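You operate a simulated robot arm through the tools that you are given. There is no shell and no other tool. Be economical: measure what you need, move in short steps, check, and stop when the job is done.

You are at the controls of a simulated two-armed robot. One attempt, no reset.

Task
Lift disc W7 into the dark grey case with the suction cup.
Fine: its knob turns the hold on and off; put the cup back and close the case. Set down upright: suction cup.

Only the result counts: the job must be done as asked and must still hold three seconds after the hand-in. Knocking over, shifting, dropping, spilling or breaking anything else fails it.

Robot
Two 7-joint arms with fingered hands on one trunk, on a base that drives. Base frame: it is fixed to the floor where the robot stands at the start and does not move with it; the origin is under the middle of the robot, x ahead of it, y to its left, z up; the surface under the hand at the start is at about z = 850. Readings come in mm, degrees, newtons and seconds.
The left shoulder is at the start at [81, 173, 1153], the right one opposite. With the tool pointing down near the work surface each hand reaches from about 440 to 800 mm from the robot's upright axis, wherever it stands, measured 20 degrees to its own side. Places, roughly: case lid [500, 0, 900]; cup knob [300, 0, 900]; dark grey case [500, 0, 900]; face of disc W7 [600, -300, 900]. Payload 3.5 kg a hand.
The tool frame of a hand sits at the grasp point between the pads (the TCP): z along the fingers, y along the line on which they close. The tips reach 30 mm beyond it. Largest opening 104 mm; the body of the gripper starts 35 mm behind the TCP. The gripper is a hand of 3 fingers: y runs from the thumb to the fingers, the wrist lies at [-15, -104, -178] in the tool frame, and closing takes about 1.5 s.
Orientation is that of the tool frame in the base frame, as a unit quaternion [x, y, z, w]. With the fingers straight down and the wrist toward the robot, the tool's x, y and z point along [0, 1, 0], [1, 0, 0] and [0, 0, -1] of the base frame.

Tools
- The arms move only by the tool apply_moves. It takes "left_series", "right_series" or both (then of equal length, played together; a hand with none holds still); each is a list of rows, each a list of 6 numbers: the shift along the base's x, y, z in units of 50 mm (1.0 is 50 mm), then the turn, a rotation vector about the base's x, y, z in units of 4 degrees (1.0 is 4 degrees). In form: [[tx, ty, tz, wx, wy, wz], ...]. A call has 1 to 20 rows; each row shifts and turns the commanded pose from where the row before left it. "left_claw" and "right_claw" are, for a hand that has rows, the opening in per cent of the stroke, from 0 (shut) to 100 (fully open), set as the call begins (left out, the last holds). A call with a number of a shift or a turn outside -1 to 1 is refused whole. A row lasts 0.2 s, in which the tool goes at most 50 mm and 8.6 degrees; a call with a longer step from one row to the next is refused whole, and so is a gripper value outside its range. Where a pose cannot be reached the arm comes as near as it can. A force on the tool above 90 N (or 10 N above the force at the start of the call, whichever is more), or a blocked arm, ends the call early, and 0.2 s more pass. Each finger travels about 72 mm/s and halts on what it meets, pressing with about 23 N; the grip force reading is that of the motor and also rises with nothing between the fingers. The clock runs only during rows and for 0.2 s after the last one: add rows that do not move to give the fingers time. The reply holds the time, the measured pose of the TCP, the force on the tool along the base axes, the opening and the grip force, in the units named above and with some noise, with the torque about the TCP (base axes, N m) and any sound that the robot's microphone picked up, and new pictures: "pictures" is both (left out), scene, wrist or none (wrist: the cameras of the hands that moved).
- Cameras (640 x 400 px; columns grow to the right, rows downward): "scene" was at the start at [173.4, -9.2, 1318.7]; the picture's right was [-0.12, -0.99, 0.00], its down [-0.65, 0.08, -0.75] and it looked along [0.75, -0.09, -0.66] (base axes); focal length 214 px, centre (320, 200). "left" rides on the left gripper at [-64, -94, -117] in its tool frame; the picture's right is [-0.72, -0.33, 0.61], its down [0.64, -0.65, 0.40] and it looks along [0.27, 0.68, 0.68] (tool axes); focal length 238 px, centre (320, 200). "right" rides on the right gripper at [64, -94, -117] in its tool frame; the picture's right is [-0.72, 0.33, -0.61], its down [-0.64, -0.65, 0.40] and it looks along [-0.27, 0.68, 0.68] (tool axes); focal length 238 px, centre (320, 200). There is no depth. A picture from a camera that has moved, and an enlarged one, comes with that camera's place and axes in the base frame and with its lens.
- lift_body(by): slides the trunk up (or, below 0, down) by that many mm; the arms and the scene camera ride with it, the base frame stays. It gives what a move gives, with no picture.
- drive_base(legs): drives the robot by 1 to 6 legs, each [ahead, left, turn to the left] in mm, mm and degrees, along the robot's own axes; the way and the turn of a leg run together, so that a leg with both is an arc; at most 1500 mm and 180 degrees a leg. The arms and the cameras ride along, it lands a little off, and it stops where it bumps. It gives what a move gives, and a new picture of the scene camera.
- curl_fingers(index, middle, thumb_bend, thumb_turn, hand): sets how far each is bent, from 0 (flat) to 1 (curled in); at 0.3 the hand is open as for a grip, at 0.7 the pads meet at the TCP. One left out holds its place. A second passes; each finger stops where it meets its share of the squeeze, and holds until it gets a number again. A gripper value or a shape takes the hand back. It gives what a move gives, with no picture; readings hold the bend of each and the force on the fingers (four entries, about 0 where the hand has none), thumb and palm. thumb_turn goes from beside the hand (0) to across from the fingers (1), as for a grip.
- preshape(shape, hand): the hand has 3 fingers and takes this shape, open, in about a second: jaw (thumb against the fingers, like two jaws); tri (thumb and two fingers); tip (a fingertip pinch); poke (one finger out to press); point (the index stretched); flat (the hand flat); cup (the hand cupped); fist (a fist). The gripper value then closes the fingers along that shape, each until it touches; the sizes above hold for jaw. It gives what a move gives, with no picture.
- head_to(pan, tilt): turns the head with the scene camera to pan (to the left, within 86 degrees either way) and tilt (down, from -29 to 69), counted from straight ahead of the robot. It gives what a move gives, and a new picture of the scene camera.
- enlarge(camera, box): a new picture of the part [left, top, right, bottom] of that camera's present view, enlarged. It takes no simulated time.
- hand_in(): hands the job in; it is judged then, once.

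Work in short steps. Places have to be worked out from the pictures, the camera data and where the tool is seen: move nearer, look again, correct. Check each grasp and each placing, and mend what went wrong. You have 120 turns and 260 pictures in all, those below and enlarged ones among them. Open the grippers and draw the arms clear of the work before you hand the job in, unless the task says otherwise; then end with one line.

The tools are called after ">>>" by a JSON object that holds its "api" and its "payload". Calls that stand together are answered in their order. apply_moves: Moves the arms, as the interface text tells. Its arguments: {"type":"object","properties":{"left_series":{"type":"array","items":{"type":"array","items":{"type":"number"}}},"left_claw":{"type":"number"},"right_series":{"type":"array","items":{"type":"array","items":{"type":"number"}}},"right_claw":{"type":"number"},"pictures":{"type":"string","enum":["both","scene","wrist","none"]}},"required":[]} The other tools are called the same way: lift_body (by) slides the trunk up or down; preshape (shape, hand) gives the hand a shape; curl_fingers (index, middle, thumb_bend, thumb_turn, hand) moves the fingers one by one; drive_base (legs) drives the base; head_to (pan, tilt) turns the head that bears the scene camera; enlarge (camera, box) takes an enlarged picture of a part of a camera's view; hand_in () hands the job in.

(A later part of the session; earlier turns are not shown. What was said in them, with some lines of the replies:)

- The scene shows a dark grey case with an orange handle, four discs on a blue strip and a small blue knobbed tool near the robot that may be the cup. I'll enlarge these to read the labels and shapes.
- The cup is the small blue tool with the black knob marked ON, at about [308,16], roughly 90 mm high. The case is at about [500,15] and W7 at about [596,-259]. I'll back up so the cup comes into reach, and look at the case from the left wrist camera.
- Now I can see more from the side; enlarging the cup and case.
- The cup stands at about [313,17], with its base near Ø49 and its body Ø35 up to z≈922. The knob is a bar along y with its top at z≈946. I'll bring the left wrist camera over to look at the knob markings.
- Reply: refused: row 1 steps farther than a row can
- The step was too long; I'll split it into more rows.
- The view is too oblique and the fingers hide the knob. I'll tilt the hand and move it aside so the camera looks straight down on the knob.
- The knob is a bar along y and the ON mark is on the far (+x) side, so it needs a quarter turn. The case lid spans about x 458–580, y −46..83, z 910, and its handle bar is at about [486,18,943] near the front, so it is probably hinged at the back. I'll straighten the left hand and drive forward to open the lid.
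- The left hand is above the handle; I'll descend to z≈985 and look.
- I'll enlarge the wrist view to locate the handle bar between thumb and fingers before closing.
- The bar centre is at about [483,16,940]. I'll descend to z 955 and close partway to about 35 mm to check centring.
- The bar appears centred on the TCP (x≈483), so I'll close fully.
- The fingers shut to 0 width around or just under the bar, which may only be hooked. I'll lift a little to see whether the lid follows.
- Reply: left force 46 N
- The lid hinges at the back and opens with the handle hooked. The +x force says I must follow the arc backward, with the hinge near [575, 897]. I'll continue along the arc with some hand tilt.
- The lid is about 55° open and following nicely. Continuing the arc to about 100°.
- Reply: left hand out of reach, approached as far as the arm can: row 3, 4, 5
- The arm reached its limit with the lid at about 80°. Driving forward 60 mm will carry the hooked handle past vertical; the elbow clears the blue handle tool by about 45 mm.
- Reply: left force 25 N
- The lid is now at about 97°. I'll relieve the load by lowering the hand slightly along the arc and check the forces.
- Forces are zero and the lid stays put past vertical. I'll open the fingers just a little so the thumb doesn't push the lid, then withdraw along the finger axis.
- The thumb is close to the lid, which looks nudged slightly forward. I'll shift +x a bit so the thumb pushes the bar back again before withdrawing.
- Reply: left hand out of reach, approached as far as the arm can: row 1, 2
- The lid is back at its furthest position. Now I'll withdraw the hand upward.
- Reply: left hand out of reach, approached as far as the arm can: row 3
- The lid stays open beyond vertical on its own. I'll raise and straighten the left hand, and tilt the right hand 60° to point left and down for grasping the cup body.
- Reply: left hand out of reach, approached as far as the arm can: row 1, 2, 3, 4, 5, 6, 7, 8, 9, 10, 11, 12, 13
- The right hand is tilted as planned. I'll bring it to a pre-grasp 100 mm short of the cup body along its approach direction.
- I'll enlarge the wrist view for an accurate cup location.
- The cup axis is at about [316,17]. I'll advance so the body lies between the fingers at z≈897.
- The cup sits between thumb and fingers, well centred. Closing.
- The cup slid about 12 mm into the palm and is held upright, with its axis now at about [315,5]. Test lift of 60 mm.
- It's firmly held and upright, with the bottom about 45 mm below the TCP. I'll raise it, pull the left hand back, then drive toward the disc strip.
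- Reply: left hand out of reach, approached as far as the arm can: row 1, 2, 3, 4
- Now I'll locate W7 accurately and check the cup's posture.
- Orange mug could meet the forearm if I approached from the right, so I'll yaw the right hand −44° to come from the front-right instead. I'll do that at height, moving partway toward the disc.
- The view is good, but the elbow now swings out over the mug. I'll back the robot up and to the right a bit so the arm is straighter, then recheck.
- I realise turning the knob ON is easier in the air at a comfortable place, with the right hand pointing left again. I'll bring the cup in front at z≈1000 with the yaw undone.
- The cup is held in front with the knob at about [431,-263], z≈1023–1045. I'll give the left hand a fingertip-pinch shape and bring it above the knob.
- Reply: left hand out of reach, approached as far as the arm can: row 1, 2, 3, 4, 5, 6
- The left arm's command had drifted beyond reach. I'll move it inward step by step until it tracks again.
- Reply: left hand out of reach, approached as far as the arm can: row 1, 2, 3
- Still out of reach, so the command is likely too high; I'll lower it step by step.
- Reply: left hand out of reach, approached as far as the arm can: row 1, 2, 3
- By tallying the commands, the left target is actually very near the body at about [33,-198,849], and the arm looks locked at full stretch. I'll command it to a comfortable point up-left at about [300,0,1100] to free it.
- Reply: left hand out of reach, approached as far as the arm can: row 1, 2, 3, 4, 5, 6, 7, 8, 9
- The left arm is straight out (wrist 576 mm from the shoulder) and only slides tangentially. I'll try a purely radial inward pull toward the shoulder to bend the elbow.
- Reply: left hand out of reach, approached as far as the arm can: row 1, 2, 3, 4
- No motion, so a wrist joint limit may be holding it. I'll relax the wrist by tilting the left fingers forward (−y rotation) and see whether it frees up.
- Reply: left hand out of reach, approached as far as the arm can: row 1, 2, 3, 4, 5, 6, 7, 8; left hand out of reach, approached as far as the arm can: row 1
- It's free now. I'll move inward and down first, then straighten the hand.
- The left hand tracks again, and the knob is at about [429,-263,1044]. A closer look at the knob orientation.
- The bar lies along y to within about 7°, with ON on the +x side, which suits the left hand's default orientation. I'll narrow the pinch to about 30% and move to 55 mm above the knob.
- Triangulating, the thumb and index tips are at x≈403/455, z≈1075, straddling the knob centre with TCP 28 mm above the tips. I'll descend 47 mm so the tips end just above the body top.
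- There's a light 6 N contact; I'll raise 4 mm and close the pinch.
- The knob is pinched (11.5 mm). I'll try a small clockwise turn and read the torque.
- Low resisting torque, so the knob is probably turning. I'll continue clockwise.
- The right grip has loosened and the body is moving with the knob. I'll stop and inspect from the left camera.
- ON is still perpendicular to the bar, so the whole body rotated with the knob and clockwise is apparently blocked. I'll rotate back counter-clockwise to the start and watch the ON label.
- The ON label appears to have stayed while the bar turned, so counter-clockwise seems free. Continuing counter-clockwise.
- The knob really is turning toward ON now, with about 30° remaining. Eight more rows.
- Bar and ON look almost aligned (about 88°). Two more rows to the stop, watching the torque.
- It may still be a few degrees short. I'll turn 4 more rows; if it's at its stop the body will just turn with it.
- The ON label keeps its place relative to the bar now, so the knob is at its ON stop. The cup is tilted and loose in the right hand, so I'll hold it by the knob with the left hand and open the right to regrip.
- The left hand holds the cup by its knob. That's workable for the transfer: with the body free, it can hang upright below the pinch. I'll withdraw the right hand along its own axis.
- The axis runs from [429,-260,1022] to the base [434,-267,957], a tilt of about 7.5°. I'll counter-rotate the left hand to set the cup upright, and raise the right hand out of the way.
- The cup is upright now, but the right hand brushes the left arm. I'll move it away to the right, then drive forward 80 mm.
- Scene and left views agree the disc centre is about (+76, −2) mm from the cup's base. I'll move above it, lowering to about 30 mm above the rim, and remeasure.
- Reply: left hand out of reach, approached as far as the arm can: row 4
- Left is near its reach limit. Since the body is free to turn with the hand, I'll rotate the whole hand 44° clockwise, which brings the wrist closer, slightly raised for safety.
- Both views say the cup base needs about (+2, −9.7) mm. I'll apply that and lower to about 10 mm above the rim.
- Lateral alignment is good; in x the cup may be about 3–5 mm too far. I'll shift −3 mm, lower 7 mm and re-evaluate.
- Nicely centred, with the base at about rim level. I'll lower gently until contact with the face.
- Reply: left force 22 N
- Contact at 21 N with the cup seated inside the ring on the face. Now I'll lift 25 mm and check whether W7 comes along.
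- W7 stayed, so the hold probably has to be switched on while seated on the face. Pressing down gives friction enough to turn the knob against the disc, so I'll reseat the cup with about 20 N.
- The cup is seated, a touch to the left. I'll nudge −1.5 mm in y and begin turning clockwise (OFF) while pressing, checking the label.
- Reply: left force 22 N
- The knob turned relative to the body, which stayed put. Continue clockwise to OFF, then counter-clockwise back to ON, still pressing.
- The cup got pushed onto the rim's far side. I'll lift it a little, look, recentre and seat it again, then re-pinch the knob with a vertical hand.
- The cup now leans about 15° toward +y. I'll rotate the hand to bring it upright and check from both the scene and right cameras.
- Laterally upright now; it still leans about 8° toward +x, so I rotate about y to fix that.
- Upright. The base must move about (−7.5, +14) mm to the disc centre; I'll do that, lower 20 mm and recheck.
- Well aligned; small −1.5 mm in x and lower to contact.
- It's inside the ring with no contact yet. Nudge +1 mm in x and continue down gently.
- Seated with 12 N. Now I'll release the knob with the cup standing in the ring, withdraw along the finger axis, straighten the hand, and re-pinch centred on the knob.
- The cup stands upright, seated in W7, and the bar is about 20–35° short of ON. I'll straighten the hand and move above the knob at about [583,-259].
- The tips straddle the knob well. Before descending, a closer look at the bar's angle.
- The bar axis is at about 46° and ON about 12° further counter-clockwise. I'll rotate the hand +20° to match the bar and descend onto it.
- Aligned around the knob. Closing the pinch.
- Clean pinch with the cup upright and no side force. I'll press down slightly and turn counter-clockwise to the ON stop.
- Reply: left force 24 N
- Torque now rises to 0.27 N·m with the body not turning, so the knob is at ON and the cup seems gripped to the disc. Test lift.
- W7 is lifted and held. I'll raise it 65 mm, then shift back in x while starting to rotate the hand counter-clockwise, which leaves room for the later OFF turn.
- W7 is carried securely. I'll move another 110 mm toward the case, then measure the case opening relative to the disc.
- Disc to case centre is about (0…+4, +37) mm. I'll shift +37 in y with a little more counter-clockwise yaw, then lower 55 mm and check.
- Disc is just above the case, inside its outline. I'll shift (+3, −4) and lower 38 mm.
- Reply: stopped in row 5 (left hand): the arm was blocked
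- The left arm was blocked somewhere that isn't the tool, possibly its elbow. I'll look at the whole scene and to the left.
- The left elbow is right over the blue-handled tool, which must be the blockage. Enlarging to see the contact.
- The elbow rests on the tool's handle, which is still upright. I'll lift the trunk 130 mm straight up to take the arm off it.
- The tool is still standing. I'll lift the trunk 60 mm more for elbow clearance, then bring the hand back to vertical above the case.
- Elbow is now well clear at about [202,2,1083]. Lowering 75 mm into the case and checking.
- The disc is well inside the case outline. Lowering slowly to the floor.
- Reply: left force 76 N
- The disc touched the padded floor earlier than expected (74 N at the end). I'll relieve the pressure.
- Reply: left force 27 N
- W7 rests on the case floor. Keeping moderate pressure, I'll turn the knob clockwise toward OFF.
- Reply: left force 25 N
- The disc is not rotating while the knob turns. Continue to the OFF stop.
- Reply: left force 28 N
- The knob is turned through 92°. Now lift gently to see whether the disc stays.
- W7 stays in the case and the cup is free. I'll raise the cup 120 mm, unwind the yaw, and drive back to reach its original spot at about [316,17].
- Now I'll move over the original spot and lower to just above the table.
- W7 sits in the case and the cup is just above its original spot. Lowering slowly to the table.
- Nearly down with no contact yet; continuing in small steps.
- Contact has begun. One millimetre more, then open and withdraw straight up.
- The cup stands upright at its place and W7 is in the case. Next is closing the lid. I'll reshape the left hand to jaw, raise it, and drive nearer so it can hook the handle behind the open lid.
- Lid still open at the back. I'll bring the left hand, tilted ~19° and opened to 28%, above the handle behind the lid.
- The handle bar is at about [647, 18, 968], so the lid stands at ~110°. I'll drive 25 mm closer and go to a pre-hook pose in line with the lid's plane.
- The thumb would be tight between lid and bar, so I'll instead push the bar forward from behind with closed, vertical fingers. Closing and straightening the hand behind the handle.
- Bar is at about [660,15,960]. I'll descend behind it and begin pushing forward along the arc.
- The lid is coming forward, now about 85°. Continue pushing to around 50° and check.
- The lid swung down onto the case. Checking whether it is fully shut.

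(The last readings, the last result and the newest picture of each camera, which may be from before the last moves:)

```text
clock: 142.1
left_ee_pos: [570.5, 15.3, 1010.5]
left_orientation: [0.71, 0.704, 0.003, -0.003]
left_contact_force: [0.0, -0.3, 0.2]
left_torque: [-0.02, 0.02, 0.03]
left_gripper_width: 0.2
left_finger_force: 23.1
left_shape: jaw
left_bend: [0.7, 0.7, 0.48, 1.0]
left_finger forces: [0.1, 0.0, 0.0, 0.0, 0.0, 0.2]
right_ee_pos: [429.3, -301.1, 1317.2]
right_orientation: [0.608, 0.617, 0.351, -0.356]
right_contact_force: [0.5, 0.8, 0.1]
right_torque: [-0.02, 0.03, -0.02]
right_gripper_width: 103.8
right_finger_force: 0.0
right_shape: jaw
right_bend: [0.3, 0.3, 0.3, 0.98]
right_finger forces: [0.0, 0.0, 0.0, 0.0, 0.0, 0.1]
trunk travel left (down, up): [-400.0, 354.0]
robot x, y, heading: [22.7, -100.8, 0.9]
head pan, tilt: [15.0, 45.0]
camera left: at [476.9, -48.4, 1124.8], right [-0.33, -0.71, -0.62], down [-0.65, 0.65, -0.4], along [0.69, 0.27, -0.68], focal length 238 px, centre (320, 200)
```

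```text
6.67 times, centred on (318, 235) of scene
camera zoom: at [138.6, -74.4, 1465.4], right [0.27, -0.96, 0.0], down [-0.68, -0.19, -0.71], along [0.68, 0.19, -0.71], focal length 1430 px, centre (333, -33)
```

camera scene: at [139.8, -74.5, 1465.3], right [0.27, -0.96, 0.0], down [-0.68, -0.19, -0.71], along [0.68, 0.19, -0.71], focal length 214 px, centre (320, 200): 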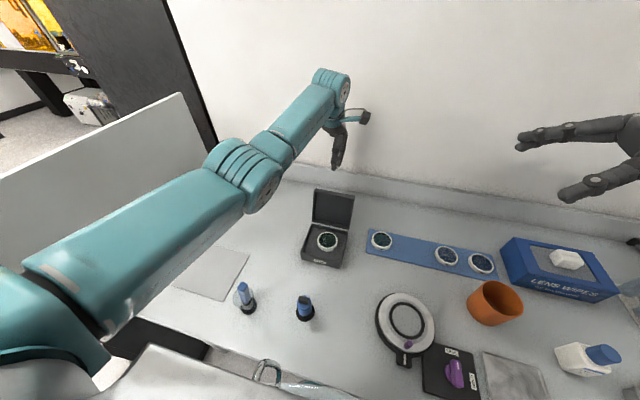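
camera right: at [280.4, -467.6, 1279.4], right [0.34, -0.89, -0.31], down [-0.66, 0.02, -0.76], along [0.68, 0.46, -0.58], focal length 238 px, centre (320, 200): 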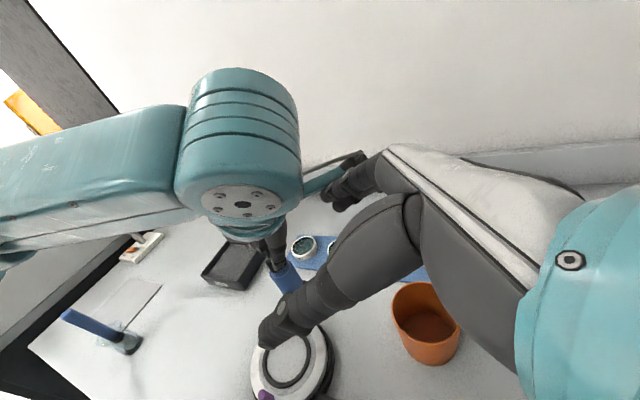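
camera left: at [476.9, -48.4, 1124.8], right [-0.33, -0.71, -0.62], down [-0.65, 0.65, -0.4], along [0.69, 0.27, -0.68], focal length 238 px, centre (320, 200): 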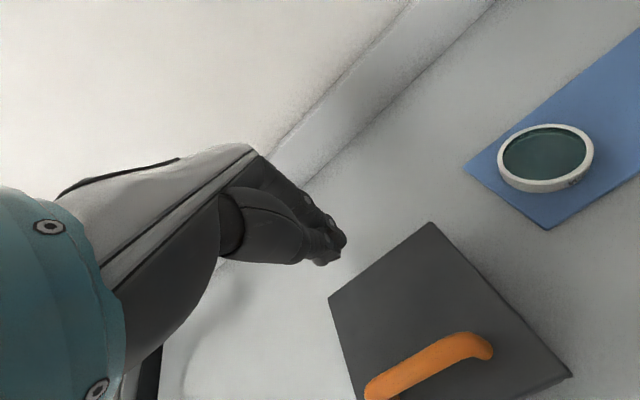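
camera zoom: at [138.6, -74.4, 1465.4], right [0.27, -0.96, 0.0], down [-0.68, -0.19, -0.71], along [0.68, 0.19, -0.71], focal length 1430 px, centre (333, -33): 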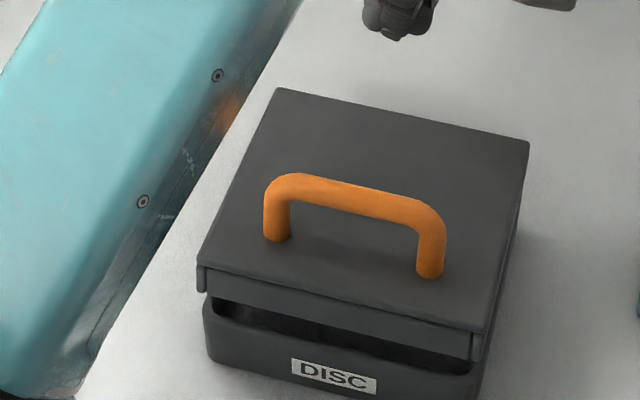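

The lid is still about 12 mm ajar at the front. The elbow is near the blue tool again, so I'll raise the trunk 60 mm and back off 100 mm before pressing the handle down.

>>> {"api": "lift_body", "payload": {"by": 60}}

>>> {"api": "drive_base", "payload": {"legs": [[-100, 0, 0]]}}

>>> {"api": "enlarge", "payload": {"camera": "scene", "box": [200, 140, 380, 300]}}

```text
clock: 143.1
left_ee_pos: [572.7, 15.9, 1071.3]
left_orientation: [0.71, 0.704, 0.002, -0.003]
left_contact_force: [0.6, 0.4, 0.4]
left_torque: [-0.01, 0.02, 0.0]
left_gripper_width: 0.0
left_finger_force: 23.2
left_shape: jaw
left_bend: [0.7, 0.7, 0.48, 1.0]
left_finger forces: [0.0, 0.1, 0.0, 0.1, 0.0, 0.0]
right_ee_pos: [429.7, -301.9, 1376.4]
right_orientation: [0.608, 0.617, 0.35, -0.356]
right_contact_force: [0.8, 0.0, 0.6]
right_torque: [-0.02, -0.01, 0.02]
right_gripper_width: 103.6
right_finger_force: 0.0
right_shape: jaw
right_bend: [0.3, 0.3, 0.3, 0.98]
right_finger forces: [0.1, 0.0, 0.0, 0.1, 0.1, 0.0]
trunk travel left (down, up): [-460.0, 294.0]
robot x, y, heading: [22.1, -97.8, 0.8]
head pan, tilt: [15.0, 45.0]
```

```text
clock: 144.2
left_ee_pos: [475.0, 11.9, 1072.4]
left_orientation: [0.711, 0.703, 0.003, -0.002]
left_contact_force: [0.2, -0.3, -0.1]
left_torque: [0.0, -0.01, -0.02]
left_gripper_width: 0.2
left_finger_force: 23.2
left_shape: jaw
left_bend: [0.7, 0.7, 0.48, 1.0]
left_finger forces: [0.0, 0.1, 0.0, 0.0, 0.0, 0.0]
right_ee_pos: [331.4, -305.2, 1377.6]
right_orientation: [0.609, 0.616, 0.351, -0.355]
right_contact_force: [-0.7, 0.3, -0.5]
right_torque: [0.0, -0.02, -0.03]
right_gripper_width: 103.7
right_finger_force: 0.1
right_shape: jaw
right_bend: [0.3, 0.3, 0.3, 0.98]
right_finger forces: [0.0, 0.0, 0.0, 0.0, 0.0, 0.1]
trunk travel left (down, up): [-460.0, 294.0]
robot x, y, heading: [-77.1, -103.3, 0.6]
head pan, tilt: [15.0, 45.0]
camera scene: at [29.2, -76.1, 1525.8], right [0.27, -0.96, 0.0], down [-0.68, -0.19, -0.71], along [0.68, 0.19, -0.71], focal length 214 px, centre (320, 200)
```

scene: 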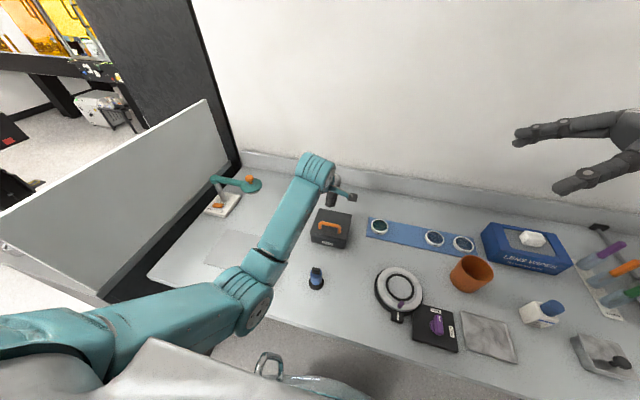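

```text
2.50 times, centred on (290, 220) of scene
camera zoom: at [29.2, -76.1, 1525.8], right [0.27, -0.96, 0.0], down [-0.68, -0.19, -0.71], along [0.68, 0.19, -0.71], focal length 536 px, centre (395, 150)
```

zoom: 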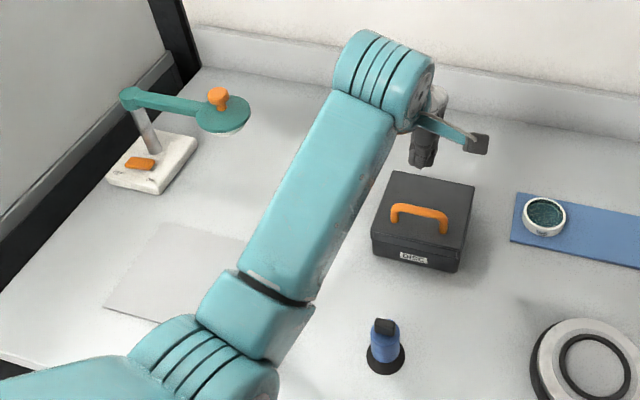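

The lid seems to have settled; enlarging to check the front gap.

>>> {"api": "enlarge", "payload": {"camera": "scene", "box": [305, 200, 360, 255]}}

>>> {"api": "enlarge", "payload": {"camera": "left", "box": [240, 150, 540, 400]}}

```text
7.27 times, centred on (332, 228) of scene
camera zoom: at [29.2, -76.1, 1525.8], right [0.27, -0.96, 0.0], down [-0.68, -0.19, -0.71], along [0.68, 0.19, -0.71], focal length 1560 px, centre (229, 0)
```

zoom: 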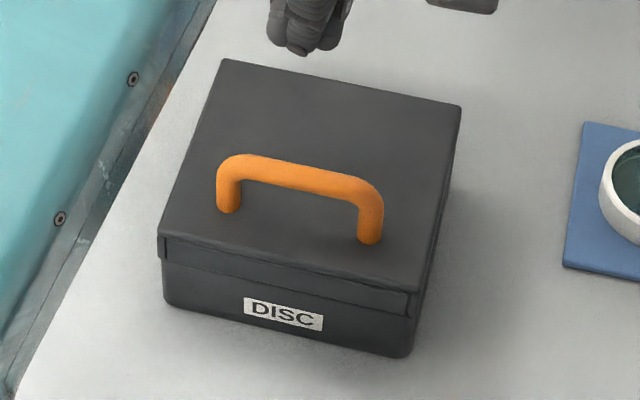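

```text
1.60 times, centred on (390, 275) of left
camera zoom: at [380.7, -50.3, 1186.2], right [-0.33, -0.71, -0.62], down [-0.64, 0.65, -0.4], along [0.69, 0.26, -0.68], focal length 381 px, centre (208, 80)
```

zoom: 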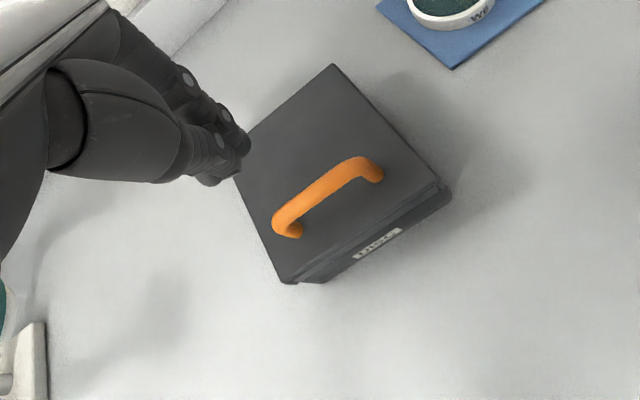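

The lid is fully shut. I'll open the left hand, raise it, back the robot away, and do a final check.

>>> {"api": "apply_moves", "payload": {"left_series": [[0, 0, 0.6, 0, 0, 0], [0, 0, 0.6, 0, 0, 0], [0, 0, 0.3, 0, 0, 0], [0, 0, 0, 0, 0, 0]], "left_claw": 100, "pictures": "none"}}

>>> {"api": "drive_base", "payload": {"legs": [[-220, 0, 0]]}}

>>> {"api": "enlarge", "payload": {"camera": "scene", "box": [220, 130, 420, 280]}}

```text
clock: 145.2
left_ee_pos: [476.4, 11.7, 1149.3]
left_orientation: [0.711, 0.703, 0.003, -0.002]
left_contact_force: [-1.0, 0.0, -0.1]
left_torque: [0.01, 0.01, -0.03]
left_gripper_width: 103.6
left_finger_force: 0.2
left_shape: jaw
left_bend: [0.3, 0.3, 0.3, 0.98]
left_finger forces: [0.0, 0.0, 0.0, 0.0, 0.0, 0.0]
right_ee_pos: [332.1, -304.5, 1376.7]
right_orientation: [0.61, 0.615, 0.352, -0.355]
right_contact_force: [0.7, 0.8, 0.9]
right_torque: [-0.01, 0.01, 0.02]
right_gripper_width: 103.4
right_finger_force: 0.0
right_shape: jaw
right_bend: [0.3, 0.3, 0.3, 0.98]
right_finger forces: [0.1, 0.0, 0.0, 0.1, 0.1, 0.0]
trunk travel left (down, up): [-460.0, 294.0]
robot x, y, heading: [-73.0, -102.4, 0.5]
head pan, tilt: [15.0, 45.0]
```

```text
clock: 146.9
left_ee_pos: [251.6, 11.2, 1148.1]
left_orientation: [0.711, 0.703, 0.003, -0.002]
left_contact_force: [-0.6, 0.1, 0.6]
left_torque: [0.0, 0.0, 0.01]
left_gripper_width: 103.8
left_finger_force: 0.1
left_shape: jaw
left_bend: [0.3, 0.3, 0.3, 0.98]
left_finger forces: [0.0, 0.1, 0.1, 0.0, 0.0, 0.0]
right_ee_pos: [109.0, -305.7, 1376.1]
right_orientation: [0.607, 0.617, 0.351, -0.357]
right_contact_force: [0.4, 0.3, -0.3]
right_torque: [0.0, -0.02, 0.01]
right_gripper_width: 104.0
right_finger_force: 0.0
right_shape: jaw
right_bend: [0.3, 0.3, 0.3, 0.98]
right_finger forces: [0.0, 0.0, 0.0, 0.0, 0.0, 0.0]
trunk travel left (down, up): [-460.0, 294.0]
robot x, y, heading: [-296.0, -105.3, 0.9]
head pan, tilt: [15.0, 45.0]
camera scene: at [-194.8, -78.4, 1525.8], right [0.27, -0.96, 0.0], down [-0.68, -0.19, -0.71], along [0.68, 0.19, -0.71], focal length 214 px, centre (320, 200)
```

scene: 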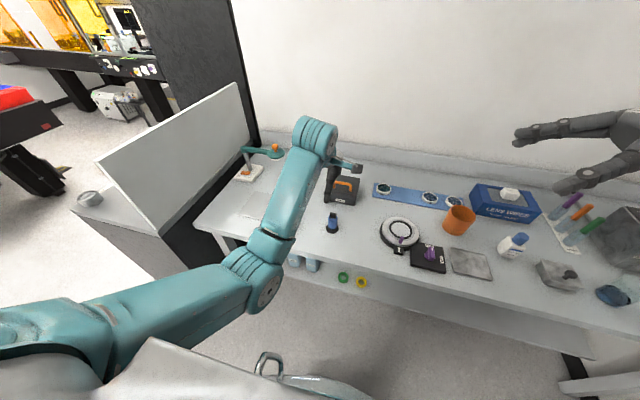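

```text
2.67 times, centred on (320, 205) of scene
camera zoom: at [-194.8, -78.4, 1525.8], right [0.27, -0.96, 0.0], down [-0.68, -0.19, -0.71], along [0.68, 0.19, -0.71], focal length 572 px, centre (320, 187)
```

zoom: 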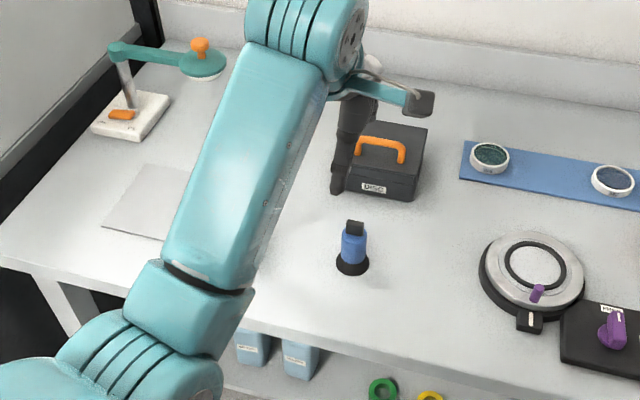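

All fine so far; the blue tool is hidden behind the arm. I'll back off more to confirm it and be clear of the bench.

>>> {"api": "drive_base", "payload": {"legs": [[-150, -250, 0]]}}

>>> {"api": "enlarge", "payload": {"camera": "scene", "box": [190, 120, 370, 250]}}

```text
clock: 148.9
left_ee_pos: [106.5, -234.5, 1147.8]
left_orientation: [0.707, 0.707, 0.003, -0.002]
left_contact_force: [0.5, -0.3, -0.2]
left_torque: [0.03, 0.03, -0.01]
left_gripper_width: 103.7
left_finger_force: 0.1
left_shape: jaw
left_bend: [0.3, 0.3, 0.3, 0.98]
left_finger forces: [0.1, 0.0, 0.1, 0.1, 0.1, 0.1]
right_ee_pos: [-32.2, -552.8, 1377.6]
right_orientation: [0.606, 0.619, 0.349, -0.357]
right_contact_force: [0.3, 0.4, 0.0]
right_torque: [0.02, 0.03, -0.01]
right_gripper_width: 103.5
right_finger_force: 0.1
right_shape: jaw
right_bend: [0.3, 0.3, 0.3, 0.98]
right_finger forces: [0.0, 0.1, 0.0, 0.0, 0.0, 0.0]
trunk travel left (down, up): [-460.0, 294.0]
robot x, y, heading: [-440.7, -353.4, 1.4]
head pan, tilt: [15.0, 45.0]
camera scene: at [-337.5, -327.6, 1525.8], right [0.28, -0.96, 0.0], down [-0.68, -0.2, -0.71], along [0.68, 0.2, -0.71], focal length 214 px, centre (320, 200)
```

scene: 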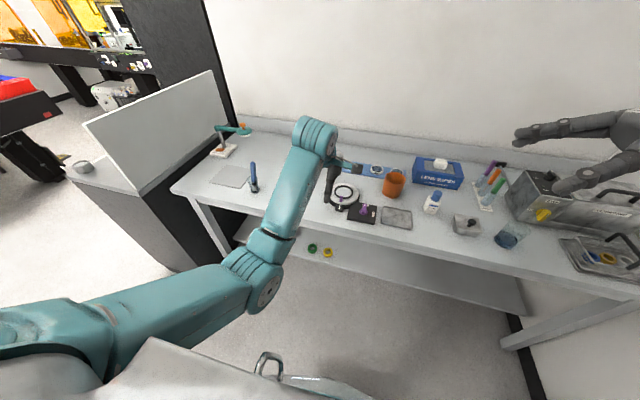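

```text
3.08 times, centred on (280, 185) of scene
camera zoom: at [-337.5, -327.6, 1525.8], right [0.28, -0.96, 0.0], down [-0.68, -0.2, -0.71], along [0.68, 0.2, -0.71], focal length 660 px, centre (443, 246)
```

zoom: 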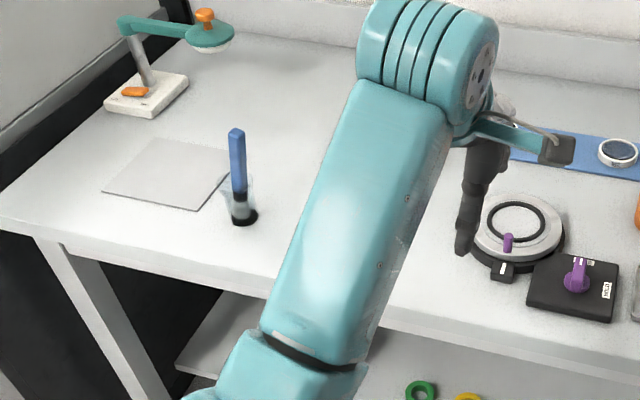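

The blue tool still stands in its holder, the cup is back upright, W7 is in the closed case, and both hands are open and clear. Handing in.

>>> {"api": "hand_in", "payload": {}}

```text
The job is handed in.
```

I moved disc W7 into the dark grey case with the suction cup, stood the cup back upright at its original spot with its hold off, closed the lid and handed the job in. While I lowered the disc, my left elbow came to rest on the blue-handled tool; I lifted off straight away and the tool was still standing in its holder afterwards.
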